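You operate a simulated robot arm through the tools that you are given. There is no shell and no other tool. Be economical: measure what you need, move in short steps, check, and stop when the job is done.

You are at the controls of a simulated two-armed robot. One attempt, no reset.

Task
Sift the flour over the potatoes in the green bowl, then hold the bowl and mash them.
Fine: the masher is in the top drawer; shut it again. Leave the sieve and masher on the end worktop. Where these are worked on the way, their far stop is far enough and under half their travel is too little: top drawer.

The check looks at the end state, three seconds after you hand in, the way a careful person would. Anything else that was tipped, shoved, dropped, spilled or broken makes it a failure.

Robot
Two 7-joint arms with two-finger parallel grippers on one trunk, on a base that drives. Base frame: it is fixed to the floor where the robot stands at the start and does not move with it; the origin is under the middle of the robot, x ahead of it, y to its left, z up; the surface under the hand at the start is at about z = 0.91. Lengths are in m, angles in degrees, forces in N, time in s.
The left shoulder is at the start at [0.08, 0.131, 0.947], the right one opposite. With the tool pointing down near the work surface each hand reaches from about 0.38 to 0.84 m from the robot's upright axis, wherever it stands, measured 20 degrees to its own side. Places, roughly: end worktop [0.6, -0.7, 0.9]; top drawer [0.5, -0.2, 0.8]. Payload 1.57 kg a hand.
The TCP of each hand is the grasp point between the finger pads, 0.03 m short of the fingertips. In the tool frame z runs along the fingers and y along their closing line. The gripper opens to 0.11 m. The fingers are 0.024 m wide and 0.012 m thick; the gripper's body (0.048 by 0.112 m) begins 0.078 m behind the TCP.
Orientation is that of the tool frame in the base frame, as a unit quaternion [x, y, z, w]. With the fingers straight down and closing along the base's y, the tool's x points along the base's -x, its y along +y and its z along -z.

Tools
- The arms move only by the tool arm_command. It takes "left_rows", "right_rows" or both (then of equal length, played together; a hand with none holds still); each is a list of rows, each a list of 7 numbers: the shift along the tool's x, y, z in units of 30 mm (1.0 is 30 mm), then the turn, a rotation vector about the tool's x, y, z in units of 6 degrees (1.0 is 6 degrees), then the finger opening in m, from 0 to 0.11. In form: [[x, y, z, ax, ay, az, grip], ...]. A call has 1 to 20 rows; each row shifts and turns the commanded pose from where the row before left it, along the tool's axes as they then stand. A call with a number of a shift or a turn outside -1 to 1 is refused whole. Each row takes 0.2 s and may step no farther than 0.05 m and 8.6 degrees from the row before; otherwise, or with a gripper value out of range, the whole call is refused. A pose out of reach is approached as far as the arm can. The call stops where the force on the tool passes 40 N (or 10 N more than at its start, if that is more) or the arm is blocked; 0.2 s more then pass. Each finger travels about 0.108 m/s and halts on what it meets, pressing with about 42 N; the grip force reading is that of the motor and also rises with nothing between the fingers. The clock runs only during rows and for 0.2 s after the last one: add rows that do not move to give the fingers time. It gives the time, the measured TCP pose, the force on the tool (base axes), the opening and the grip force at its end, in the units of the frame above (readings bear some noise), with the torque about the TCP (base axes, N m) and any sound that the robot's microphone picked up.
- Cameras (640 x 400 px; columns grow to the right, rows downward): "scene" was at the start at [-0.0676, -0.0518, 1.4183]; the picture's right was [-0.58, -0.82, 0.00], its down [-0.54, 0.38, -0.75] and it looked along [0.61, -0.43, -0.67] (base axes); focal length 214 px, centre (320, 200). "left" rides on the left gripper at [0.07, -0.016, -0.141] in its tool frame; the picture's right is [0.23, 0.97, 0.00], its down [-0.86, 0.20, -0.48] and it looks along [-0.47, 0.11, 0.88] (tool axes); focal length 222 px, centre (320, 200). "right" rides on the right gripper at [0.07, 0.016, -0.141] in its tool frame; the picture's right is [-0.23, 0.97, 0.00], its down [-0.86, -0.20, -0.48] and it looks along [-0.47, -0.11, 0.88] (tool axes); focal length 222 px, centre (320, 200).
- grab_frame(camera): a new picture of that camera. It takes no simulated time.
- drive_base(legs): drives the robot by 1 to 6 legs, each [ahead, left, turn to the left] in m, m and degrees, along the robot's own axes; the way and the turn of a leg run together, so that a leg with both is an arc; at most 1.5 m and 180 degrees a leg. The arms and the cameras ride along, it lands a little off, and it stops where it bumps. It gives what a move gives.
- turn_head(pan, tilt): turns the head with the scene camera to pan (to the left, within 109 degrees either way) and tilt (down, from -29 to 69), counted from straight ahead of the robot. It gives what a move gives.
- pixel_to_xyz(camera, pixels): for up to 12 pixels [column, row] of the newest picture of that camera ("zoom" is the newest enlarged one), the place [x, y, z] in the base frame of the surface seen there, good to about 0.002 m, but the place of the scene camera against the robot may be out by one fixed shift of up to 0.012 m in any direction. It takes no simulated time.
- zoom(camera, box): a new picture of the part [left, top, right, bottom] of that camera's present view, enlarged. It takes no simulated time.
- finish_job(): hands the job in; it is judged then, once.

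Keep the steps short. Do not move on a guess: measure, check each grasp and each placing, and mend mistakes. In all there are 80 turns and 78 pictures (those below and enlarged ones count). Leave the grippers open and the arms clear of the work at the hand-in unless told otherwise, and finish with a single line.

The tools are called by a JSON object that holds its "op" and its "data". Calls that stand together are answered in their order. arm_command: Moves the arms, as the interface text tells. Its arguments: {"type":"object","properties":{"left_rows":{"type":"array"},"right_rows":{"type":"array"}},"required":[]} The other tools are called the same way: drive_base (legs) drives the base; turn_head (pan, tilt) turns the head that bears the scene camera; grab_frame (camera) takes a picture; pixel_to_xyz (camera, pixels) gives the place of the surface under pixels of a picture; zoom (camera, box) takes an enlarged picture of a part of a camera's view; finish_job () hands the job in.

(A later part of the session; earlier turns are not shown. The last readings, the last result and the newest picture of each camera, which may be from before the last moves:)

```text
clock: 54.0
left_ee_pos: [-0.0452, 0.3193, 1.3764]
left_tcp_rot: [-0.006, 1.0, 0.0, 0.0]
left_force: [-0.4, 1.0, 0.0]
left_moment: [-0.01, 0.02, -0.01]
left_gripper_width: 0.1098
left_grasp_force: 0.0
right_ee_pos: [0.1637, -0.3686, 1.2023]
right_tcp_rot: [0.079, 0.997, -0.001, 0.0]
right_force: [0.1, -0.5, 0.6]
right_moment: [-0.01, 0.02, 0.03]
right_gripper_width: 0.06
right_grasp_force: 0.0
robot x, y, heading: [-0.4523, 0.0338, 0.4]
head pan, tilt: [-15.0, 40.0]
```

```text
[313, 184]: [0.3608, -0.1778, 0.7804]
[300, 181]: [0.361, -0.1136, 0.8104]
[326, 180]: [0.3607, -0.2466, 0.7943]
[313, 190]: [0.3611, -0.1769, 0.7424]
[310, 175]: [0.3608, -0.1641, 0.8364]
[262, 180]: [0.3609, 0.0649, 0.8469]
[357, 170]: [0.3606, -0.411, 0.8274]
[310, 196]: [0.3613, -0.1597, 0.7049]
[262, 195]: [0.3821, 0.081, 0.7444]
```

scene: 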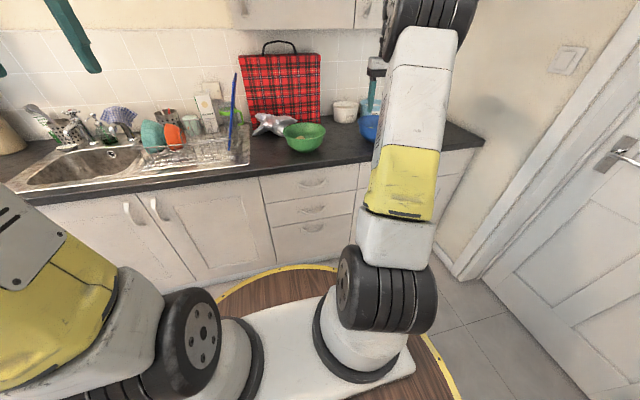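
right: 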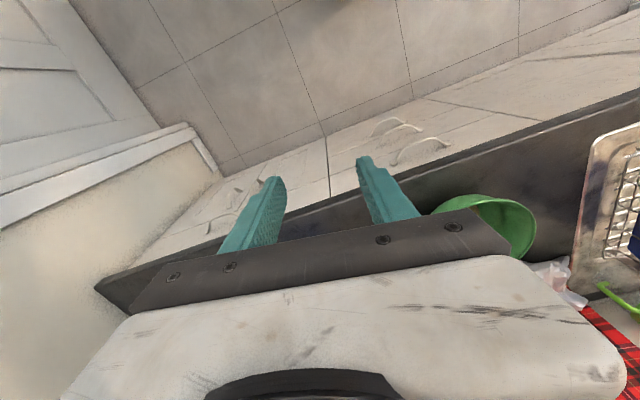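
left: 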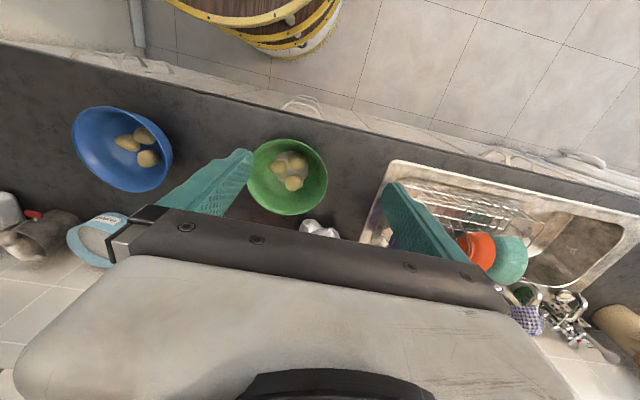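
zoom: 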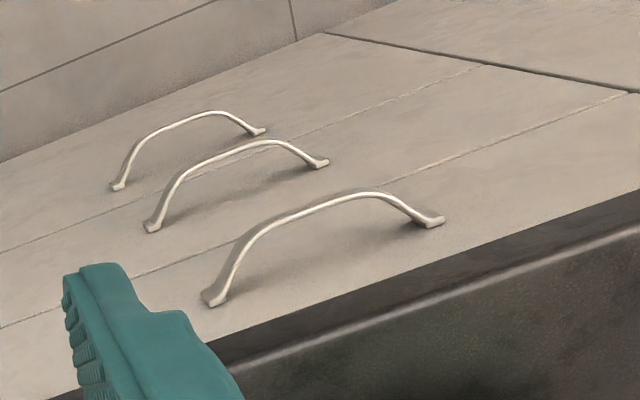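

The top handle's bar is at (0.316,-0.165,0.784), front face at x≈0.357. I'll turn the right hand so its fingers point forward and close vertically, at its present safe height.

{"op": "arm_command", "data": {"right_rows": [[0, 0, 0, 0, 0, -0.755, 0.06], [0, 0, 0, 0, 0, -0.755, 0.06], [0, 0, 0, -0.77, -0.77, 0.77, 0.06], [0, 0, 0, -0.77, -0.77, 0.77, 0.06], [0, 0, 0, -0.77, -0.77, 0.77, 0.06], [0, 0, 0, -0.77, -0.77, 0.77, 0.06], [0, 0, 0, -0.77, -0.77, 0.77, 0.06], [0, 0, 0, -0.77, -0.77, 0.77, 0.06], [0, 0, 0, -0.77, -0.77, 0.77, 0.06], [0, 0, 0, -0.77, -0.77, 0.77, 0.06], [0, 0, 0, -0.77, -0.77, 0.77, 0.06], [0, 0, 0, -0.77, -0.77, 0.77, 0.06], [0, 0, 0, -0.77, -0.77, 0.77, 0.06], [0, 0, 0, -0.77, -0.77, 0.77, 0.06], [0, 0, 0, -0.77, -0.77, 0.77, 0.06], [0, 0, 0, -0.77, -0.77, 0.77, 0.06], [0, 0, 0, -0.77, -0.77, 0.77, 0.06], [0, 0, 0, 0, 0, 0, 0.06]]}}

{"op": "drive_base", "data": {"legs": [[-0.12, 0, 0]]}}

{"op": "grab_frame", "data": {"camera": "scene"}}

```text
clock: 57.8
left_ee_pos: [-0.0448, 0.3188, 1.376]
left_tcp_rot: [-0.007, 1.0, 0.0, 0.0]
left_force: [0.7, -0.2, 0.8]
left_moment: [-0.01, 0.04, 0.0]
left_gripper_width: 0.11
left_grasp_force: 0.1
right_ee_pos: [0.1635, -0.3689, 1.2024]
right_tcp_rot: [0.5, 0.5, 0.5, 0.5]
right_force: [-0.1, 1.0, -0.5]
right_moment: [0.01, 0.04, 0.0]
right_gripper_width: 0.0598
right_grasp_force: 0.0
robot x, y, heading: [-0.4512, 0.0358, 0.9]
head pan, tilt: [-15.0, 40.0]
```

```text
clock: 59.1
left_ee_pos: [-0.165, 0.3186, 1.3766]
left_tcp_rot: [-0.006, 1.0, 0.001, -0.001]
left_force: [0.0, -0.3, -0.5]
left_moment: [0.02, 0.03, 0.0]
left_gripper_width: 0.11
left_grasp_force: 0.2
right_ee_pos: [0.0416, -0.3705, 1.2029]
right_tcp_rot: [0.5, 0.5, 0.5, 0.5]
right_force: [0.6, -0.2, 0.5]
right_moment: [0.01, -0.03, -0.02]
right_gripper_width: 0.06
right_grasp_force: 0.1
robot x, y, heading: [-0.5726, 0.0277, 0.7]
head pan, tilt: [-15.0, 40.0]
```

```text
46 pictures are left
```

scene: 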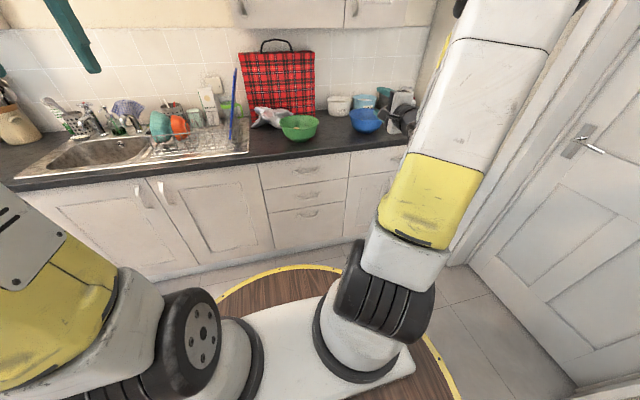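

The orientation is exactly as wanted. I'll bring the hand down in front of the handle, stopping about 11 cm short.

{"op": "arm_command", "data": {"right_rows": [[0.38, -0.776, 0.293, 0, 0, 0, 0.06], [0.38, -0.776, 0.293, 0, 0, 0, 0.06], [0.38, -0.776, 0.293, 0, 0, 0, 0.06], [0.38, -0.776, 0.293, 0, 0, 0, 0.06], [0.38, -0.776, 0.293, 0, 0, 0, 0.06], [0.38, -0.776, 0.293, 0, 0, 0, 0.06], [0.38, -0.776, 0.293, 0, 0, 0, 0.06], [0.38, -0.776, 0.293, 0, 0, 0, 0.06], [0.38, -0.776, 0.293, 0, 0, 0, 0.06], [0.38, -0.776, 0.293, 0, 0, 0, 0.06], [0.38, -0.776, 0.293, 0, 0, 0, 0.06], [0.38, -0.776, 0.293, 0, 0, 0, 0.06], [0.38, -0.776, 0.293, 0, 0, 0, 0.06], [0.38, -0.776, 0.293, 0, 0, 0, 0.06], [0.38, -0.776, 0.293, 0, 0, 0, 0.06], [0.38, -0.776, 0.293, 0, 0, 0, 0.06], [0.38, -0.776, 0.293, 0, 0, 0, 0.06], [0.38, -0.776, 0.293, 0, 0, 0, 0.06], [0, 0, 0, 0, 0, 0, 0.06]]}}

{"op": "grab_frame", "data": {"camera": "right"}}

{"op": "grab_frame", "data": {"camera": "scene"}}

```text
clock: 63.1
left_ee_pos: [-0.1644, 0.3181, 1.3762]
left_tcp_rot: [-0.006, 1.0, 0.0, 0.0]
left_force: [-0.4, 0.0, 0.0]
left_moment: [-0.02, -0.04, -0.01]
left_gripper_width: 0.11
left_grasp_force: 0.1
right_ee_pos: [0.201, -0.1664, 0.7834]
right_tcp_rot: [0.5, 0.5, 0.499, 0.5]
right_force: [-0.7, -1.0, -0.8]
right_moment: [0.0, -0.01, 0.01]
right_gripper_width: 0.0599
right_grasp_force: 0.0
robot x, y, heading: [-0.5696, 0.0323, 0.4]
head pan, tilt: [-15.0, 40.0]
```

```text
45 pictures are left
```

right: 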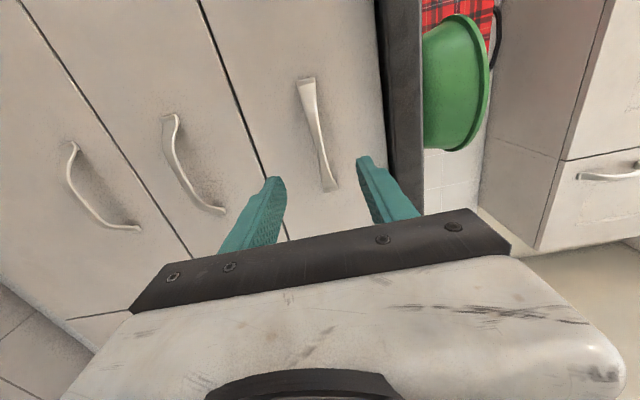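

```text
44 pictures are left
```

scene: 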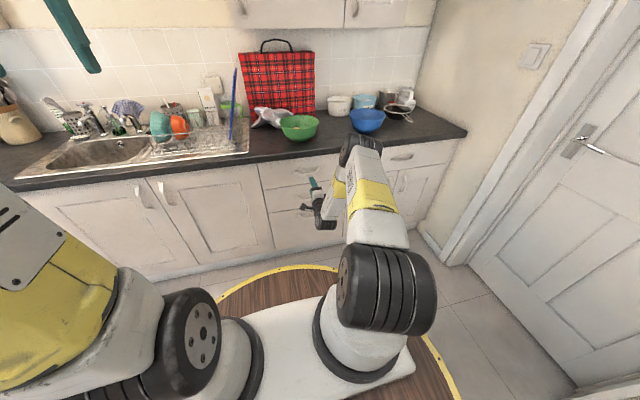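

The handle lies between the fingers in view. I'll measure its bar once more.

{"op": "pixel_to_xyz", "data": {"camera": "right", "pixels": [[308, 105], [314, 130], [319, 150], [325, 172], [345, 120], [280, 150]]}}

```text
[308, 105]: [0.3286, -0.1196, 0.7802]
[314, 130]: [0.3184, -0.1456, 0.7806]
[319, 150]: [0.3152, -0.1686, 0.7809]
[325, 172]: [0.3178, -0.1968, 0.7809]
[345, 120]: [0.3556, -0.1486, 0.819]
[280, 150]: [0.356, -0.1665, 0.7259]
```

The bar is at (0.316,-0.167,0.781). I'll advance 0.115 m and close.

{"op": "arm_command", "data": {"right_rows": [[0, -0.03, 0.8, 0, 0, 0, 0.06], [0, -0.03, 0.8, 0, 0, 0, 0.06], [0, 0, 0.8, 0, 0, 0, 0.06], [0, 0, 0.8, 0, 0, 0, 0.06], [0, 0, 0.6, 0, 0, 0, 0.06], [0, 0, 0, 0, 0, 0, 0.06], [0, 0, 0, 0, 0, 0, 0.03], [0, 0, 0, 0, 0, 0, 0.0], [0, 0, 0, 0, 0, 0, 0.0], [0, 0, 0, 0, 0, 0, 0.0]]}}

```text
clock: 65.3
left_ee_pos: [-0.1655, 0.3178, 1.3757]
left_tcp_rot: [-0.006, 1.0, 0.0, -0.001]
left_force: [0.6, -0.6, -0.6]
left_moment: [-0.04, 0.02, -0.01]
left_gripper_width: 0.11
left_grasp_force: 0.1
right_ee_pos: [0.3141, -0.1651, 0.7813]
right_tcp_rot: [0.5, 0.499, 0.5, 0.501]
right_force: [1.1, 0.5, 2.7]
right_moment: [-0.04, -0.02, 0.05]
right_gripper_width: 0.0099
right_grasp_force: 28.5
robot x, y, heading: [-0.5721, 0.0292, 0.8]
head pan, tilt: [-15.0, 40.0]
```

It's closed on the bar (9.9 mm). I'll pull straight back slowly.

{"op": "arm_command", "data": {"right_rows": [[0, 0, -0.3, 0, 0, 0, 0], [0, 0, -0.6, 0, 0, 0, 0], [0, 0, -0.6, 0, 0, 0, 0], [0, 0, -0.6, 0, 0, 0, 0], [0, 0, -0.6, 0, 0, 0, 0], [0, 0, -0.6, 0, 0, 0, 0], [0, 0, -0.6, 0, 0, 0, 0], [0, 0, -0.6, 0, 0, 0, 0], [0, 0, -0.6, 0, 0, 0, 0], [0, 0, -0.6, 0, 0, 0, 0], [0, 0, -0.6, 0, 0, 0, 0], [0, 0, -0.6, 0, 0, 0, 0], [0, 0, -0.6, 0, 0, 0, 0], [0, 0, -0.6, 0, 0, 0, 0]]}}

{"op": "grab_frame", "data": {"camera": "scene"}}

```text
clock: 68.3
left_ee_pos: [-0.1648, 0.3184, 1.3761]
left_tcp_rot: [-0.006, 1.0, 0.001, 0.0]
left_force: [0.2, 0.1, -0.6]
left_moment: [-0.01, 0.01, 0.01]
left_gripper_width: 0.1099
left_grasp_force: 0.0
right_ee_pos: [0.0724, -0.165, 0.7817]
right_tcp_rot: [0.498, 0.5, 0.502, 0.5]
right_force: [-0.1, 10.3, 6.7]
right_moment: [-0.05, -0.07, -0.11]
right_gripper_width: 0.01
right_grasp_force: 27.5
robot x, y, heading: [-0.5688, 0.0295, 0.9]
head pan, tilt: [-15.0, 40.0]
```

```text
43 pictures are left
```

scene: 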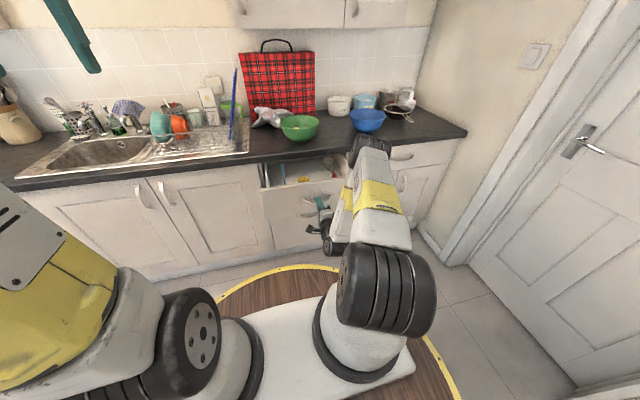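

The drawer is out 0.24 m. I'll keep pulling until it stops.

{"op": "arm_command", "data": {"right_rows": [[0, 0, -0.5, 0, 0, 0, 0], [0, 0, -0.5, 0, 0, 0, 0], [0, 0, -0.5, 0, 0, 0, 0], [0, 0, -0.5, 0, 0, 0, 0], [0, 0, -0.5, 0, 0, 0, 0], [0, 0, -0.5, 0, 0, 0, 0], [0, 0, -0.5, 0, 0, 0, 0], [0, 0, -0.5, 0, 0, 0, 0]]}}

{"op": "zoom", "data": {"camera": "scene", "box": [220, 120, 400, 260]}}

```text
clock: 70.1
left_ee_pos: [-0.1647, 0.318, 1.3755]
left_tcp_rot: [-0.006, 1.0, -0.001, 0.0]
left_force: [0.5, 0.1, 0.6]
left_moment: [-0.04, 0.02, 0.02]
left_gripper_width: 0.1098
left_grasp_force: 0.0
right_ee_pos: [-0.0502, -0.1651, 0.7817]
right_tcp_rot: [0.5, 0.5, 0.5, 0.5]
right_force: [-0.9, 10.6, 9.3]
right_moment: [0.12, -0.12, 0.63]
right_gripper_width: 0.0097
right_grasp_force: 27.8
robot x, y, heading: [-0.5746, 0.036, 0.8]
head pan, tilt: [-15.0, 40.0]
```

```text
2.86 times, centred on (310, 190) of scene
```

zoom: 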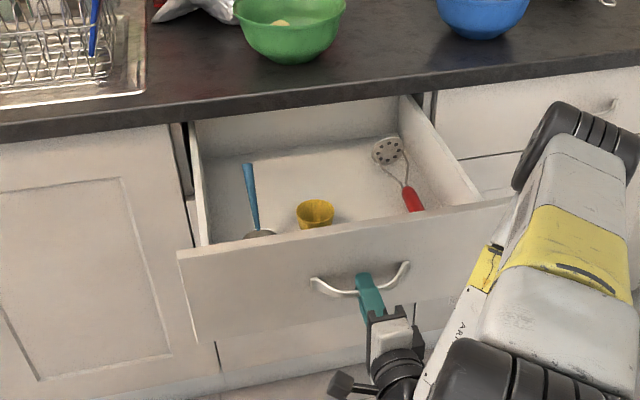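

The drawer is out 0.36 m. It holds a ladle, a yellow cup, and the masher (red handle, perforated disc at right). I'll let go, back off and rise.

{"op": "arm_command", "data": {"right_rows": [[0, 0, 0, 0, 0, 0, 0.03], [0, 0, 0, 0, 0, 0, 0.06], [0, 0, 0, 0, 0, 0, 0.06], [0, 0, -0.8, 0, 0, 0, 0.06], [0, 0, -0.8, 0, 0, 0, 0.06], [0, 0, -0.8, 0, 0, 0, 0.06], [0, 0.5, -0.5, 0, 0, 0, 0.06], [0, 1, 0, 0, 0, 0, 0.06], [0, 1, 0, 0, 0, 0, 0.06], [0, 1, 0, 0, 0, 0, 0.06], [0, 1, 0, 0, 0, 0, 0.06], [0, 1, 0, 0, 0, 0, 0.06], [0, 1, 0, 0, 0, 0, 0.06], [0, 1, 0, 0, 0, 0, 0.06], [0, 1, 0, 0, 0, 0, 0.06], [0, 1, 0, 0, 0, 0, 0.06], [0, 1, 0, 0, 0, 0, 0.06], [0, 1, 0, 0, 0, 0, 0.06], [0, 1, 0, 0, 0, 0, 0.06], [0, 0, 0, 0, 0, 0, 0.06]]}}

{"op": "arm_command", "data": {"right_rows": [[0, 0, 0, 0.77, 0.77, -0.77, 0.06], [0, 0, 0, 0.77, 0.77, -0.77, 0.06], [0, 0, 0, 0.77, 0.77, -0.77, 0.06], [0, 0, 0, 0.77, 0.77, -0.77, 0.06], [0, 0, 0, 0.77, 0.77, -0.77, 0.06], [0, 0, 0, 0.77, 0.77, -0.77, 0.06], [0, 0, 0, 0.77, 0.77, -0.77, 0.06], [0, 0, 0, 0.77, 0.77, -0.77, 0.06], [0, 0, 0, 0.77, 0.77, -0.77, 0.06], [0, 0, 0, 0.77, 0.77, -0.77, 0.06], [0, 0, 0, 0.77, 0.77, -0.77, 0.06], [0, 0, 0, 0.77, 0.77, -0.77, 0.06], [0, 0, 0, 0.77, 0.77, -0.77, 0.06], [0, 0, 0, 0.77, 0.77, -0.77, 0.06], [0, 0, 0, 0.77, 0.77, -0.77, 0.06], [0, 0, 0, 0, 0, 0, 0.06]]}}

{"op": "grab_frame", "data": {"camera": "right"}}

{"op": "zoom", "data": {"camera": "scene", "box": [220, 120, 400, 260]}}

```text
clock: 74.3
left_ee_pos: [-0.1654, 0.3173, 1.3765]
left_tcp_rot: [-0.005, 1.0, 0.0, 0.0]
left_force: [0.9, 0.9, -0.7]
left_moment: [0.01, 0.01, -0.04]
left_gripper_width: 0.11
left_grasp_force: 0.1
right_ee_pos: [0.0041, -0.2215, 0.9931]
right_tcp_rot: [0.499, 0.5, 0.501, 0.5]
right_force: [-0.3, 0.8, -0.5]
right_moment: [-0.01, -0.02, 0.01]
right_gripper_width: 0.06
right_grasp_force: 0.0
right hand out of reach, approached as far as the arm can: row 9, 10, 11, 12, 13, 14, 15, 16, 17, 18, 19
robot x, y, heading: [-0.576, 0.0316, 0.6]
head pan, tilt: [-15.0, 40.0]
```

```text
clock: 77.7
left_ee_pos: [-0.1649, 0.3177, 1.3763]
left_tcp_rot: [-0.006, 1.0, 0.0, 0.0]
left_force: [0.0, 0.1, 0.1]
left_moment: [-0.02, 0.0, -0.01]
left_gripper_width: 0.1102
left_grasp_force: 0.1
right_ee_pos: [0.0021, -0.2216, 0.994]
right_tcp_rot: [0.0, 1.0, -0.001, -0.001]
right_force: [-0.3, -0.8, -0.3]
right_moment: [-0.04, 0.03, 0.05]
right_gripper_width: 0.06
right_grasp_force: 0.0
robot x, y, heading: [-0.5722, 0.0326, 0.5]
head pan, tilt: [-15.0, 40.0]
```

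```text
41 pictures are left
```

right: 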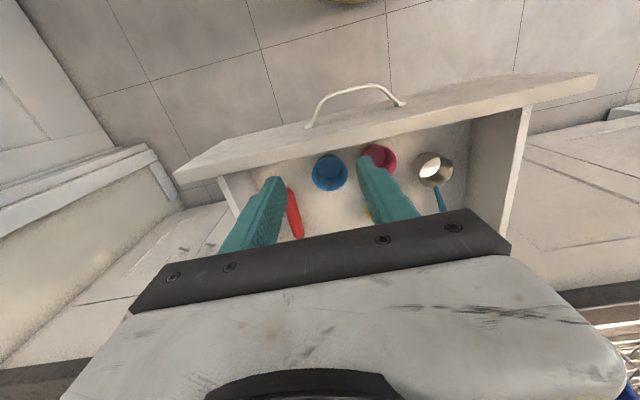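

```text
2.86 times, centred on (310, 190) of scene
```

zoom: 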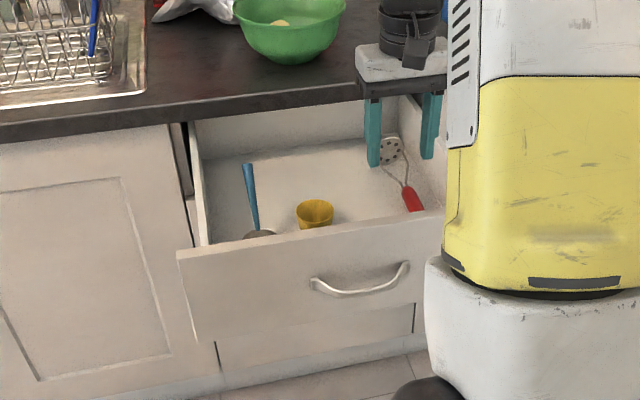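

The hand is back to pointing down over the drawer and nothing moved. I'll raise it 0.15 m to view the masher.

{"op": "arm_command", "data": {"right_rows": [[0.3, 0, -1, 0, 0, 0, 0.06], [0.3, 0, -1, 0, 0, 0, 0.06], [0.3, 0, -1, 0, 0, 0, 0.06], [0.3, 0, -1, 0, 0, 0, 0.06], [0.3, 0, -1, 0, 0, 0, 0.06], [0, 0, 0, 0, 0, 0, 0.06]]}}

{"op": "grab_frame", "data": {"camera": "right"}}

{"op": "zoom", "data": {"camera": "right", "box": [180, 100, 500, 260]}}

```text
clock: 79.1
left_ee_pos: [-0.1643, 0.3172, 1.3755]
left_tcp_rot: [-0.006, 1.0, 0.0, 0.0]
left_force: [0.5, 0.1, -0.5]
left_moment: [-0.01, -0.01, -0.04]
left_gripper_width: 0.1098
left_grasp_force: 0.1
right_ee_pos: [-0.0426, -0.2197, 1.1447]
right_tcp_rot: [0.001, 1.0, 0.0, 0.001]
right_force: [0.3, 0.1, 0.0]
right_moment: [0.02, 0.0, 0.01]
right_gripper_width: 0.06
right_grasp_force: 0.1
robot x, y, heading: [-0.5745, 0.0316, 0.8]
head pan, tilt: [-15.0, 40.0]
```

```text
39 pictures are left
```

right: 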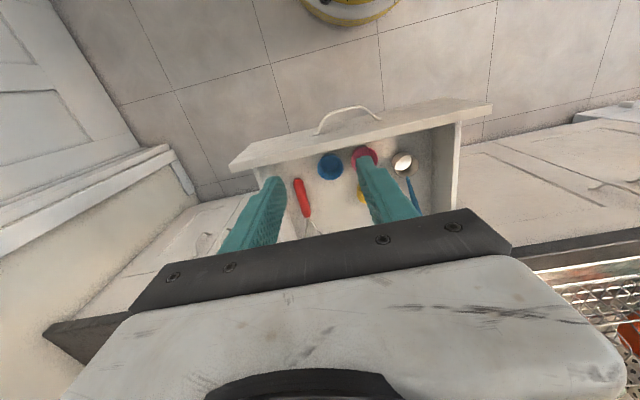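

```text
2.00 times, centred on (340, 180) of right
```

zoom: 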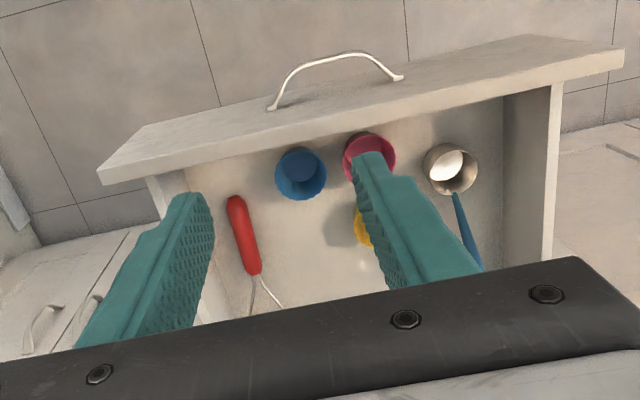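

I'll measure the red handle, its surroundings, and the drawer edges.

{"op": "pixel_to_xyz", "data": {"camera": "zoom", "pixels": [[236, 200], [241, 225], [248, 250], [254, 270], [280, 240], [265, 290], [300, 150], [275, 175], [160, 150], [600, 60], [178, 185], [228, 230]]}}

{"op": "zoom", "data": {"camera": "scene", "box": [290, 130, 350, 190]}}

{"op": "pixel_to_xyz", "data": {"camera": "scene", "pixels": [[328, 162], [326, 168], [332, 174], [335, 180], [337, 190]]}}

```text
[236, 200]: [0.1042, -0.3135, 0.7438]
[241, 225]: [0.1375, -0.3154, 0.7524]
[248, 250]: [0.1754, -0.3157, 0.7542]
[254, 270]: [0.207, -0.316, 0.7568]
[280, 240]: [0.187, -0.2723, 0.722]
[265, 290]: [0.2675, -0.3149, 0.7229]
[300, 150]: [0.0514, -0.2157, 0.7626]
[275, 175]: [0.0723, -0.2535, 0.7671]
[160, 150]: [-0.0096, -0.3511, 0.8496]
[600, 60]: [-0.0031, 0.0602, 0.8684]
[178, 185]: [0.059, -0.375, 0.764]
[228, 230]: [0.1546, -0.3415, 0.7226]
```

```text
6.67 times, centred on (320, 160) of scene
```

zoom: 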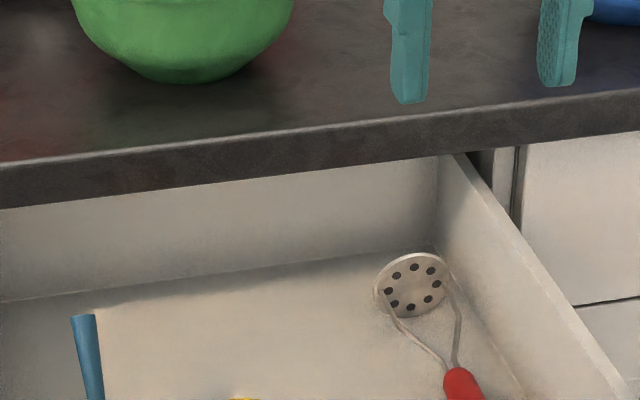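

```text
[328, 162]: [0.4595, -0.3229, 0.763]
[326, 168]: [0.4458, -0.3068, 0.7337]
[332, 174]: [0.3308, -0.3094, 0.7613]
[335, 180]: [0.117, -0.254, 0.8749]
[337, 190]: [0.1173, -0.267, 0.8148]
```

The masher's handle runs along x from 0.10 to 0.21 at y -0.315, axis z ≈0.742; its disc stands near x 0.33, close to the counter edge. For mashing, the disc must face down, so I'll first test in free air whether the right wrist can reach a fingers-left, tool-x-up pose.

{"op": "arm_command", "data": {"right_rows": [[0, 0, 0, -0.77, 0.77, 0.77, 0.06], [0, 0, 0, -0.77, 0.77, 0.77, 0.06], [0, 0, 0, -0.77, 0.77, 0.77, 0.06], [0, 0, 0, -0.77, 0.77, 0.77, 0.06], [0, 0, 0, -0.77, 0.77, 0.77, 0.06], [0, 0, 0, -0.77, 0.77, 0.77, 0.06], [0, 0, 0, -0.77, 0.77, 0.77, 0.06], [0, 0, 0, -0.77, 0.77, 0.77, 0.06], [0, 0, 0, -0.77, 0.77, 0.77, 0.06], [0, 0, 0, -0.77, 0.77, 0.77, 0.06], [0, 0, 0, -0.77, 0.77, 0.77, 0.06], [0, 0, 0, -0.77, 0.77, 0.77, 0.06], [0, 0, 0, -0.77, 0.77, 0.77, 0.06], [0, 0, 0, -0.77, 0.77, 0.77, 0.06], [0, 0, 0, -0.77, 0.77, 0.77, 0.06], [0, 0, 0, 0, 0, 0, 0.06]]}}

{"op": "pixel_to_xyz", "data": {"camera": "right", "pixels": [[261, 180], [258, 176], [256, 174], [265, 185], [460, 140], [456, 170], [238, 160], [310, 226]]}}

{"op": "grab_frame", "data": {"camera": "scene"}}

```text
clock: 82.5
left_ee_pos: [-0.1641, 0.3179, 1.3769]
left_tcp_rot: [-0.006, 1.0, 0.0, 0.0]
left_force: [0.0, -1.2, 0.6]
left_moment: [0.01, -0.01, -0.03]
left_gripper_width: 0.11
left_grasp_force: 0.1
right_ee_pos: [-0.0422, -0.2202, 1.143]
right_tcp_rot: [0.501, 0.499, 0.501, -0.5]
right_force: [1.0, 1.0, 0.2]
right_moment: [-0.02, -0.01, 0.0]
right_gripper_width: 0.06
right_grasp_force: 0.0
robot x, y, heading: [-0.5737, 0.0326, 0.5]
head pan, tilt: [-15.0, 40.0]
```

```text
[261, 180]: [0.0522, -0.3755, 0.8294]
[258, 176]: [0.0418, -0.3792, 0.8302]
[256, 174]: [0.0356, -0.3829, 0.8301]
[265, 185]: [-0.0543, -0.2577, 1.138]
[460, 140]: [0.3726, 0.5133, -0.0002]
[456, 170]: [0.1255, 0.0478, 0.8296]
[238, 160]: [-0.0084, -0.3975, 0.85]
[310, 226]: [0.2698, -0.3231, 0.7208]
```

```text
36 pictures are left
```

scene: 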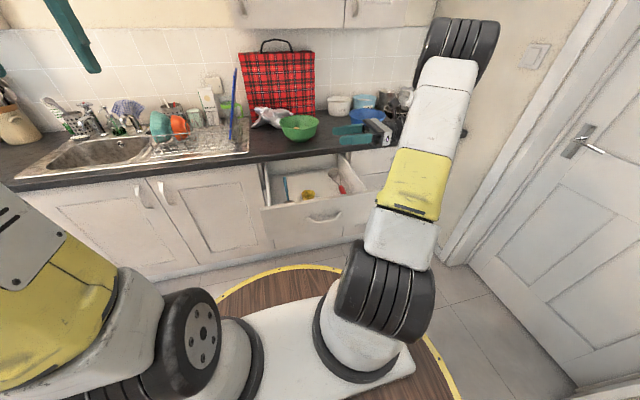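

That pose is reachable. The drawer side top is z 0.830, so the gripper body just clears at TCP z 0.757. I'll turn back to fingers-down and hover over the masher handle.

{"op": "arm_command", "data": {"right_rows": [[0, 0, 0, 0.8, -0.8, -0.8, 0.05], [0, 0, 0, 0.8, -0.8, -0.8, 0.05], [0, 0, 0, 0.8, -0.8, -0.8, 0.05], [0, 0, 0, 0.8, -0.8, -0.8, 0.05], [0, 0, 0, 0.8, -0.8, -0.8, 0.05], [0, 0, 0, 0.8, -0.8, -0.8, 0.05], [0, 0, 0, 0.8, -0.8, -0.8, 0.05], [0, 0, 0, 0.8, -0.8, -0.8, 0.05], [0, 0, 0, 0.8, -0.8, -0.8, 0.05], [0, 0, 0, 0.8, -0.8, -0.8, 0.05], [0, 0, 0, 0.8, -0.8, -0.8, 0.05], [0, 0, 0, 0.8, -0.8, -0.8, 0.05], [0, 0, 0, 0.8, -0.8, -0.8, 0.05], [0, 0, 0, 0.8, -0.8, -0.8, 0.05], [0, 0, 0, 0.35, -0.35, -0.35, 0.05], [0, 0, 0, 0, 0, 0, 0.05]]}}

{"op": "arm_command", "data": {"right_rows": [[-0.8625, -0.396, 0.804, 0, 0, 0, 0.05], [-0.8625, -0.396, 0.804, 0, 0, 0, 0.05], [-0.8625, -0.396, 0.804, 0, 0, 0, 0.05], [-0.8625, -0.396, 0.804, 0, 0, 0, 0.05], [-0.8625, -0.396, 0.804, 0, 0, 0, 0.05], [-0.8625, -0.396, 0.804, 0, 0, 0, 0.05], [-0.8625, -0.396, 0.804, 0, 0, 0, 0.05], [-0.8625, -0.396, 0.804, 0, 0, 0, 0.05], [0, 0, 0, 0, 0, 0, 0.05]]}}

{"op": "grab_frame", "data": {"camera": "right"}}

```text
clock: 85.9
left_ee_pos: [-0.165, 0.3179, 1.3764]
left_tcp_rot: [-0.006, 1.0, 0.001, 0.001]
left_force: [0.5, -0.1, 0.4]
left_moment: [-0.02, 0.06, 0.01]
left_gripper_width: 0.11
left_grasp_force: 0.0
right_ee_pos: [-0.0444, -0.2206, 1.1451]
right_tcp_rot: [-0.001, 1.0, 0.0, 0.0]
right_force: [0.0, -0.5, -0.3]
right_moment: [-0.02, -0.02, 0.01]
right_gripper_width: 0.0501
right_grasp_force: 0.0
robot x, y, heading: [-0.5715, 0.0283, 0.6]
head pan, tilt: [-15.0, 40.0]
```

```text
clock: 87.9
left_ee_pos: [-0.1656, 0.3179, 1.3758]
left_tcp_rot: [-0.006, 1.0, 0.0, 0.0]
left_force: [0.0, -0.3, 0.7]
left_moment: [0.01, 0.0, 0.0]
left_gripper_width: 0.1099
left_grasp_force: 0.0
right_ee_pos: [0.1642, -0.3148, 0.9497]
right_tcp_rot: [0.0, 1.0, -0.001, 0.0]
right_force: [-0.5, 0.3, 0.2]
right_moment: [-0.01, -0.01, 0.0]
right_gripper_width: 0.0502
right_grasp_force: 0.2
robot x, y, heading: [-0.5724, 0.0318, 0.4]
head pan, tilt: [-15.0, 40.0]
```

```text
35 pictures are left
```

right: 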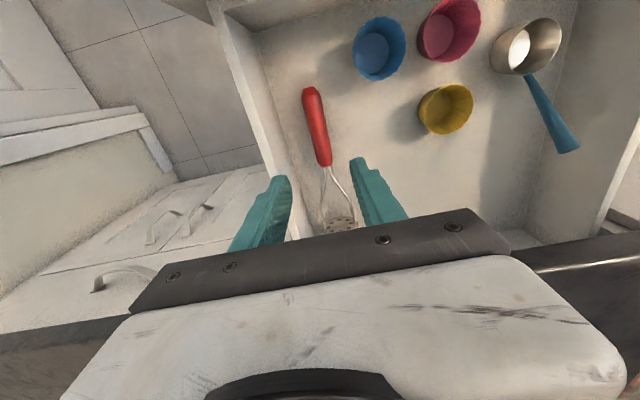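

{"op": "pixel_to_xyz", "data": {"camera": "right", "pixels": [[310, 90], [316, 120], [321, 140], [327, 164], [308, 122], [325, 118], [340, 222], [325, 215], [352, 218], [300, 180], [290, 165]]}}

{"op": "zoom", "data": {"camera": "right", "box": [240, 60, 400, 240]}}

```text
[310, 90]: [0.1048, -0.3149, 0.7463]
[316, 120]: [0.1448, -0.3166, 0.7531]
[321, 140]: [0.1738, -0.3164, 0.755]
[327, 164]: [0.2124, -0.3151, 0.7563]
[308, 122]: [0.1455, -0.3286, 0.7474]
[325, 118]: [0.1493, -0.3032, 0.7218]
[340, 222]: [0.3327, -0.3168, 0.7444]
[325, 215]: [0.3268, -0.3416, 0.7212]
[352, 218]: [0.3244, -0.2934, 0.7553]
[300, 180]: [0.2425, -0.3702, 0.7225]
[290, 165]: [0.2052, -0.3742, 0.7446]
```

```text
2.22 times, centred on (320, 150) of right
```

zoom: 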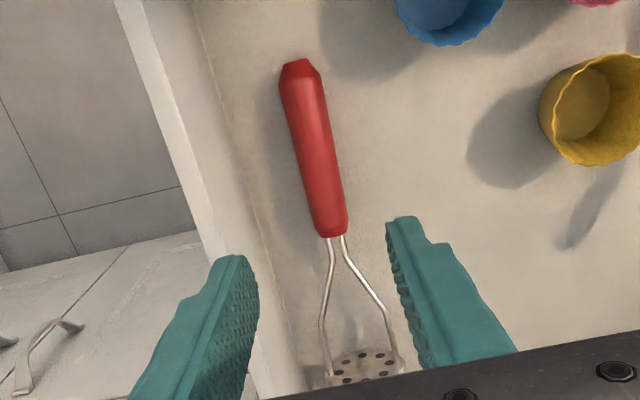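

The handle centre is y=-0.316. I'll descend 0.192 m straight down and grip.

{"op": "arm_command", "data": {"right_rows": [[0, -0.04, 0.9, 0, 0, 0, 0.05], [0, 0, 0.9, 0, 0, 0, 0.05], [0, 0, 0.9, 0, 0, 0, 0.05], [0, 0, 0.9, 0, 0, 0, 0.05], [0, 0, 0.9, 0, 0, 0, 0.05], [0, 0, 0.9, 0, 0, 0, 0.05], [0, 0, 0.6, 0, 0, 0, 0.05], [0, 0, 0.4, 0, 0, 0, 0.05], [0, 0, 0, 0, 0, 0, 0.05], [0, 0, 0, 0, 0, 0, 0.03], [0, 0, 0, 0, 0, 0, 0.0], [0, 0, 0, 0, 0, 0, 0.0], [0, 0, 0, 0, 0, 0, 0.0]]}}

```text
clock: 90.7
left_ee_pos: [-0.1643, 0.3182, 1.3775]
left_tcp_rot: [-0.006, 1.0, 0.001, 0.001]
left_force: [-0.4, 0.5, -0.5]
left_moment: [-0.06, 0.0, -0.01]
left_gripper_width: 0.1102
left_grasp_force: 0.0
right_ee_pos: [0.1646, -0.316, 0.759]
right_tcp_rot: [0.0, 1.0, 0.0, 0.0]
right_force: [0.8, -0.5, -0.1]
right_moment: [-0.02, -0.05, -0.06]
right_gripper_width: 0.0267
right_grasp_force: 37.3
robot x, y, heading: [-0.5734, 0.0309, 0.6]
head pan, tilt: [-15.0, 40.0]
```

It's gripped at 26.7 mm. I'll lift 3 cm, pull 6 cm toward me to clear the counter edge, then lift out.

{"op": "arm_command", "data": {"right_rows": [[0, 0, -0.5, 0, 0, 0, 0], [0, 0, -0.5, 0, 0, 0, 0], [0.7, 0, 0, 0, 0, 0, 0], [0.7, 0, 0, 0, 0, 0, 0], [0.6, 0, 0, 0, 0, 0, 0], [0, 0, -0.8, 0, 0, 0, 0], [0, 0, -0.8, 0, 0, 0, 0], [0, 0, -0.8, 0, 0, 0, 0], [0, 0, -0.8, 0, 0, 0, 0], [0, 0, -0.8, 0, 0, 0, 0], [0, 0, -0.8, 0, 0, 0, 0], [0, 0, -0.8, 0, 0, 0, 0], [0, 0, -0.8, 0, 0, 0, 0], [0, 0, -0.8, 0, 0, 0, 0], [0, 0, -0.8, 0, 0, 0, 0], [0, 0, 0, 0, 0, 0, 0]]}}

{"op": "grab_frame", "data": {"camera": "scene"}}

{"op": "grab_frame", "data": {"camera": "right"}}

```text
clock: 94.1
left_ee_pos: [-0.1652, 0.3185, 1.3761]
left_tcp_rot: [-0.006, 1.0, 0.001, 0.001]
left_force: [-0.8, 0.4, -0.3]
left_moment: [-0.02, -0.02, 0.02]
left_gripper_width: 0.1102
left_grasp_force: 0.0
right_ee_pos: [0.1043, -0.3174, 1.0276]
right_tcp_rot: [0.0, 1.0, 0.0, 0.0]
right_force: [0.8, 0.1, -1.8]
right_moment: [-0.01, 0.07, 0.0]
right_gripper_width: 0.0271
right_grasp_force: 37.7
robot x, y, heading: [-0.5747, 0.0321, 0.5]
head pan, tilt: [-15.0, 40.0]
```

```text
33 pictures are left
```

scene: 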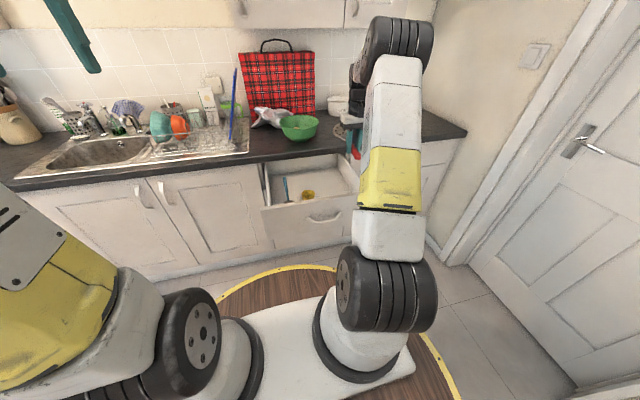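

```text
32 pictures are left
```

right: 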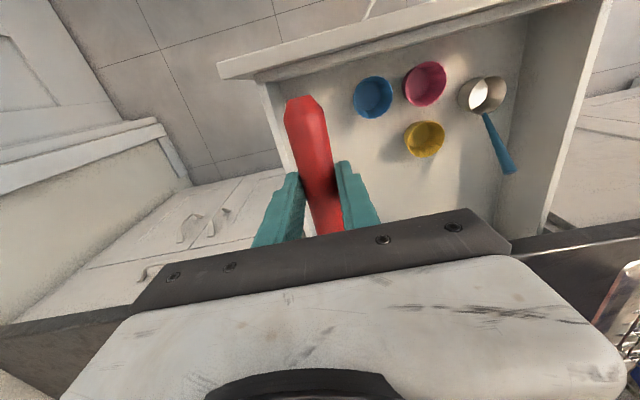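

The masher is out. Next I'll raise it a bit more, and point the left hand forward with closed fingers to push the drawer shut.

{"op": "arm_command", "data": {"left_rows": [[0, 0, 0, 0, -1, 0, 0], [0, 0, 0, 0, -1, 0, 0], [0, 0, 0, 0, -1, 0, 0], [0, 0, 0, 0, -1, 0, 0], [0, 0, 0, 0, -1, 0, 0], [0, 0, 0, 0, -1, 0, 0], [0, 0, 0, 0, -1, 0, 0], [0, 0, 0, 0, -1, 0, 0], [0, 0, 0, 0, -1, 0, 0], [0, 0, 0, 0, -1, 0, 0], [0, 0, 0, 0, -1, 0, 0], [0, 0, 0, 0, -1, 0, 0], [0, 0, 0, 0, -1, 0, 0], [0, 0, 0, 0, -1, 0, 0], [0, 0, 0, 0, -1, 0, 0], [0, 0, 0, 0, 0, 0, 0]], "right_rows": [[0, 0, -0.6, 0, 0, 0, 0], [0, 0, -0.6, 0, 0, 0, 0], [0, 0, -0.6, 0, 0, 0, 0], [0, 0, -0.6, 0, 0, 0, 0], [0, 0, -0.6, 0, 0, 0, 0], [0, 0, -0.6, 0, 0, 0, 0], [0, 0, 0, 0, 0, 0, 0], [0, 0, 0, 0, 0, 0, 0], [0, 0, 0, 0, 0, 0, 0], [0, 0, 0, 0, 0, 0, 0], [0, 0, 0, 0, 0, 0, 0], [0, 0, 0, 0, 0, 0, 0], [0, 0, 0, 0, 0, 0, 0], [0, 0, 0, 0, 0, 0, 0], [0, 0, 0, 0, 0, 0, 0], [0, 0, 0, 0, 0, 0, 0]]}}

```text
clock: 97.5
left_ee_pos: [-0.1669, 0.3177, 1.3753]
left_tcp_rot: [-0.004, 0.707, 0.004, 0.707]
left_force: [0.1, 0.6, -0.4]
left_moment: [0.02, 0.01, 0.0]
left_gripper_width: 0.0
left_grasp_force: 21.5
right_ee_pos: [0.1035, -0.3183, 1.1345]
right_tcp_rot: [0.0, 1.0, 0.0, 0.0]
right_force: [-1.0, 0.6, -1.1]
right_moment: [0.03, 0.08, -0.01]
right_gripper_width: 0.0269
right_grasp_force: 37.4
robot x, y, heading: [-0.5712, 0.0343, 0.8]
head pan, tilt: [-15.0, 40.0]
```

The left hand points forward. I'll bring it down in front of the drawer at about (-0.065,-0.03,0.80), left of the handle.

{"op": "arm_command", "data": {"left_rows": [[0.96, -0.58, 0.17, 0, 0, 0, 0], [0.96, -0.58, 0.17, 0, 0, 0, 0], [0.96, -0.58, 0.17, 0, 0, 0, 0], [0.96, -0.58, 0.17, 0, 0, 0, 0], [0.96, -0.58, 0.17, 0, 0, 0, 0], [0.96, -0.58, 0.17, 0, 0, 0, 0], [0.96, -0.58, 0.17, 0, 0, 0, 0], [0.96, -0.58, 0.17, 0, 0, 0, 0], [0.96, -0.58, 0.17, 0, 0, 0, 0], [0.96, -0.58, 0.17, 0, 0, 0, 0], [0.96, -0.58, 0.17, 0, 0, 0, 0], [0.96, -0.58, 0.17, 0, 0, 0, 0], [0.96, -0.58, 0.17, 0, 0, 0, 0], [0.96, -0.58, 0.17, 0, 0, 0, 0], [0.96, -0.58, 0.17, 0, 0, 0, 0], [0.96, -0.58, 0.17, 0, 0, 0, 0], [0.96, -0.58, 0.17, 0, 0, 0, 0], [0.96, -0.58, 0.17, 0, 0, 0, 0], [0.96, -0.58, 0.17, 0, 0, 0, 0], [0.96, -0.58, 0.17, 0, 0, 0, 0]]}}

{"op": "grab_frame", "data": {"camera": "scene"}}

```text
clock: 101.7
left_ee_pos: [0.0643, 0.0155, 0.9495]
left_tcp_rot: [-0.005, 0.707, 0.005, 0.707]
left_force: [-0.3, -1.0, 0.3]
left_moment: [0.0, -0.01, 0.0]
left_gripper_width: 0.0
left_grasp_force: 21.7
left hand out of reach, approached as far as the arm can: row 2, 3, 4, 5, 6, 7, 8, 9, 10, 11, 12
right_ee_pos: [0.1039, -0.3172, 1.1349]
right_tcp_rot: [-0.001, 1.0, -0.001, -0.001]
right_force: [-0.7, 1.1, -1.3]
right_moment: [-0.01, 0.06, 0.02]
right_gripper_width: 0.0269
right_grasp_force: 38.2
robot x, y, heading: [-0.5709, 0.0318, 0.8]
head pan, tilt: [-15.0, 40.0]
```

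```text
31 pictures are left
```

scene: 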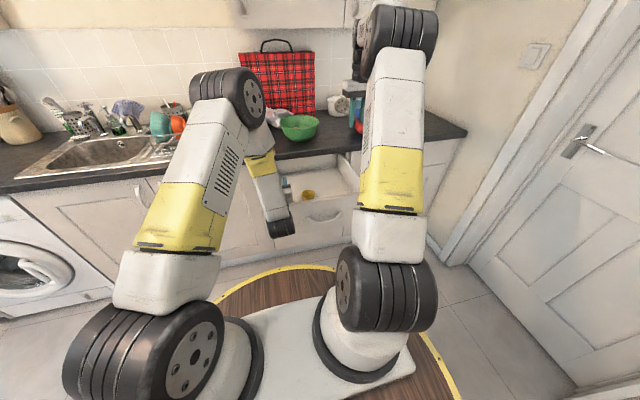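

The left hand ended up at (0.064,0.016,0.95), limited by the fold of the arm, with no contact. I'll back the base 0.15 m so the hand sits in front of the drawer, then lower it.

{"op": "drive_base", "data": {"legs": [[-0.16, 0, 0]]}}

{"op": "arm_command", "data": {"left_rows": [[0.7, -0.25, 0, 0, 0, 0, 0], [0.7, -0.25, 0, 0, 0, 0, 0], [0.7, -0.25, 0, 0, 0, 0, 0], [0.7, -0.25, 0, 0, 0, 0, 0], [0.7, -0.25, 0, 0, 0, 0, 0], [0.7, -0.25, 0, 0, 0, 0, 0], [0.7, -0.25, 0, 0, 0, 0, 0], [0, 0, 0, 0, 0, 0, 0]]}}

{"op": "grab_frame", "data": {"camera": "scene"}}

```text
clock: 103.1
left_ee_pos: [-0.0958, 0.0143, 0.9487]
left_tcp_rot: [-0.005, 0.707, 0.005, 0.707]
left_force: [-0.1, -0.1, -0.4]
left_moment: [0.02, -0.01, 0.0]
left_gripper_width: 0.0001
left_grasp_force: 21.6
right_ee_pos: [-0.0558, -0.3177, 1.1342]
right_tcp_rot: [-0.002, 1.0, 0.0, 0.001]
right_force: [-0.3, -0.2, -0.9]
right_moment: [0.03, 0.08, -0.02]
right_gripper_width: 0.0268
right_grasp_force: 38.5
robot x, y, heading: [-0.7365, 0.0249, 0.6]
head pan, tilt: [-15.0, 40.0]
```

```text
clock: 104.9
left_ee_pos: [-0.094, -0.039, 0.8007]
left_tcp_rot: [-0.006, 0.707, 0.005, 0.707]
left_force: [0.2, 0.4, 0.4]
left_moment: [0.0, 0.01, -0.02]
left_gripper_width: 0.0001
left_grasp_force: 21.7
right_ee_pos: [-0.0565, -0.3194, 1.1358]
right_tcp_rot: [-0.002, 1.0, 0.0, 0.0]
right_force: [0.8, -0.7, -1.6]
right_moment: [0.0, 0.08, -0.01]
right_gripper_width: 0.0269
right_grasp_force: 37.8
robot x, y, heading: [-0.7354, 0.0303, 0.9]
head pan, tilt: [-15.0, 40.0]
```

```text
30 pictures are left
```

scene: 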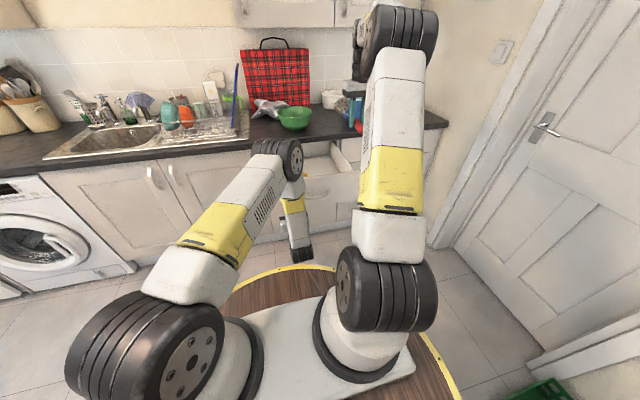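

The fist is in front of the drawer left of the handle. I'll drive forward 0.25 m to push it most of the way, then finish with the arm.

{"op": "drive_base", "data": {"legs": [[0.08, 0, 0], [0.08, 0, 0], [0.09, 0, 0]]}}

{"op": "grab_frame", "data": {"camera": "scene"}}

```text
clock: 107.3
left_ee_pos: [0.1598, -0.0366, 0.8017]
left_tcp_rot: [-0.004, 0.707, 0.004, 0.707]
left_force: [0.5, 0.4, 0.5]
left_moment: [-0.02, -0.01, -0.06]
left_gripper_width: 0.0
left_grasp_force: 21.1
right_ee_pos: [0.198, -0.316, 1.1347]
right_tcp_rot: [0.0, 1.0, 0.0, 0.0]
right_force: [0.0, -0.4, -2.2]
right_moment: [0.0, 0.07, 0.0]
right_gripper_width: 0.0269
right_grasp_force: 37.3
robot x, y, heading: [-0.4789, 0.0336, 0.9]
head pan, tilt: [-15.0, 40.0]
```

```text
29 pictures are left
```

scene: 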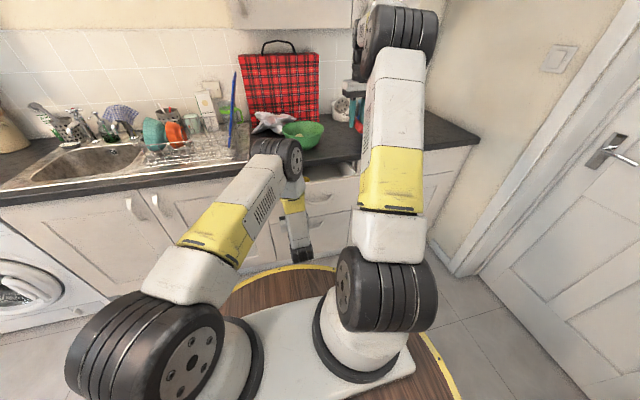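

The drawer is mostly in. I'll push with the arm 9 cm, then look.

{"op": "arm_command", "data": {"left_rows": [[0, 0, 0.6, 0, 0, 0, 0], [0, 0, 0.6, 0, 0, 0, 0], [0, 0, 0.6, 0, 0, 0, 0], [0, 0, 0.6, 0, 0, 0, 0], [0, 0, 0.6, 0, 0, 0, 0]]}}

{"op": "grab_frame", "data": {"camera": "scene"}}

```text
clock: 108.5
left_ee_pos: [0.249, -0.0333, 0.8024]
left_tcp_rot: [-0.005, 0.707, 0.005, 0.707]
left_force: [0.1, 0.7, -0.6]
left_moment: [-0.02, 0.0, 0.0]
left_gripper_width: 0.0002
left_grasp_force: 21.9
right_ee_pos: [0.1973, -0.316, 1.1346]
right_tcp_rot: [0.0, 1.0, 0.0, 0.0]
right_force: [-0.5, -0.7, -1.1]
right_moment: [-0.01, 0.05, -0.02]
right_gripper_width: 0.027
right_grasp_force: 37.5
robot x, y, heading: [-0.4779, 0.0312, 0.7]
head pan, tilt: [-15.0, 40.0]
```

```text
28 pictures are left
```

scene: 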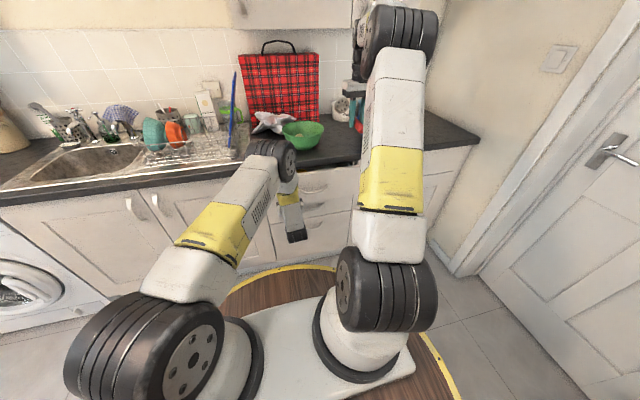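

I'll check how far the elbow is from the rack and counter and where the drawer front is.

{"op": "pixel_to_xyz", "data": {"camera": "scene", "pixels": [[270, 148], [290, 160], [255, 165], [322, 182], [318, 172], [260, 140], [236, 160]]}}

{"op": "zoom", "data": {"camera": "scene", "box": [200, 110, 380, 250]}}

```text
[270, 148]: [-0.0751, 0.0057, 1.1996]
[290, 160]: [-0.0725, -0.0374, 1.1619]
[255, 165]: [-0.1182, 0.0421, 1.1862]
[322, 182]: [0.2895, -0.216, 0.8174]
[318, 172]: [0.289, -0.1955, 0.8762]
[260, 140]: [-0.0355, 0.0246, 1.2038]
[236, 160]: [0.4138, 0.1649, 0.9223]
```

```text
2.86 times, centred on (290, 180) of scene
```

zoom: 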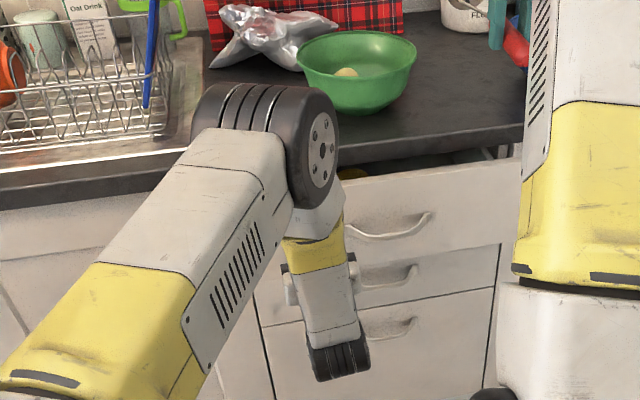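

The elbow is well clear (x ≈ -0.07). The front is still about 7 cm out, so I'll push on until it stops.

{"op": "arm_command", "data": {"left_rows": [[0, 0, 0.5, 0, 0, 0, 0], [0, 0, 0.5, 0, 0, 0, 0], [0, 0, 0.5, 0, 0, 0, 0], [0, 0, 0.5, 0, 0, 0, 0], [0, 0, 0.3, 0, 0, 0, 0], [0, 0, 0.2, 0, 0, 0, 0], [0, 0, 0.15, 0, 0, 0, 0], [0, 0, 0.15, 0, 0, 0, 0], [0, 0, 0.15, 0, 0, 0, 0]]}}

{"op": "zoom", "data": {"camera": "scene", "box": [200, 110, 380, 250]}}

{"op": "pixel_to_xyz", "data": {"camera": "scene", "pixels": [[322, 184], [340, 176], [330, 215], [375, 175]]}}

```text
clock: 110.2
left_ee_pos: [0.3273, -0.0343, 0.8023]
left_tcp_rot: [-0.006, 0.707, 0.006, 0.708]
left_force: [-21.0, 4.1, 11.0]
left_moment: [-0.07, -0.21, -0.06]
left_gripper_width: 0.0
left_grasp_force: 21.5
right_ee_pos: [0.1963, -0.3154, 1.1347]
right_tcp_rot: [-0.001, 1.0, 0.0, 0.0]
right_force: [-1.3, 0.4, -0.7]
right_moment: [0.02, 0.1, 0.03]
right_gripper_width: 0.0269
right_grasp_force: 37.4
robot x, y, heading: [-0.4791, 0.0352, 0.7]
head pan, tilt: [-15.0, 40.0]
stopped in row 8 (left hand): the force on the tool passed its limit at 52 N (the readings are from after the stop); the commanded pose is now the measured one
```

```text
2.86 times, centred on (290, 180) of scene
```

zoom: 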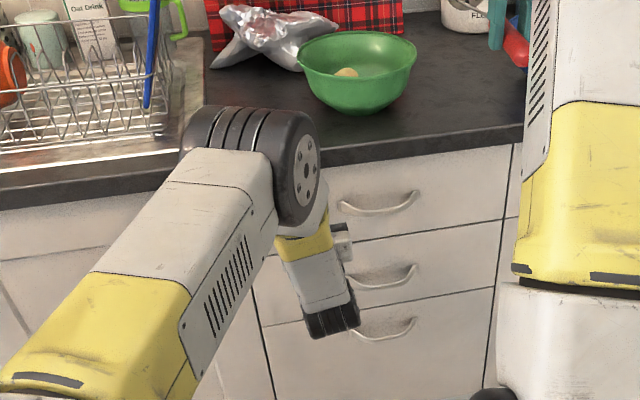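

```text
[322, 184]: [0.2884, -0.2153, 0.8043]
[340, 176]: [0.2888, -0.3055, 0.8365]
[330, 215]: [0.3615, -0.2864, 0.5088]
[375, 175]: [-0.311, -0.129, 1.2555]
```

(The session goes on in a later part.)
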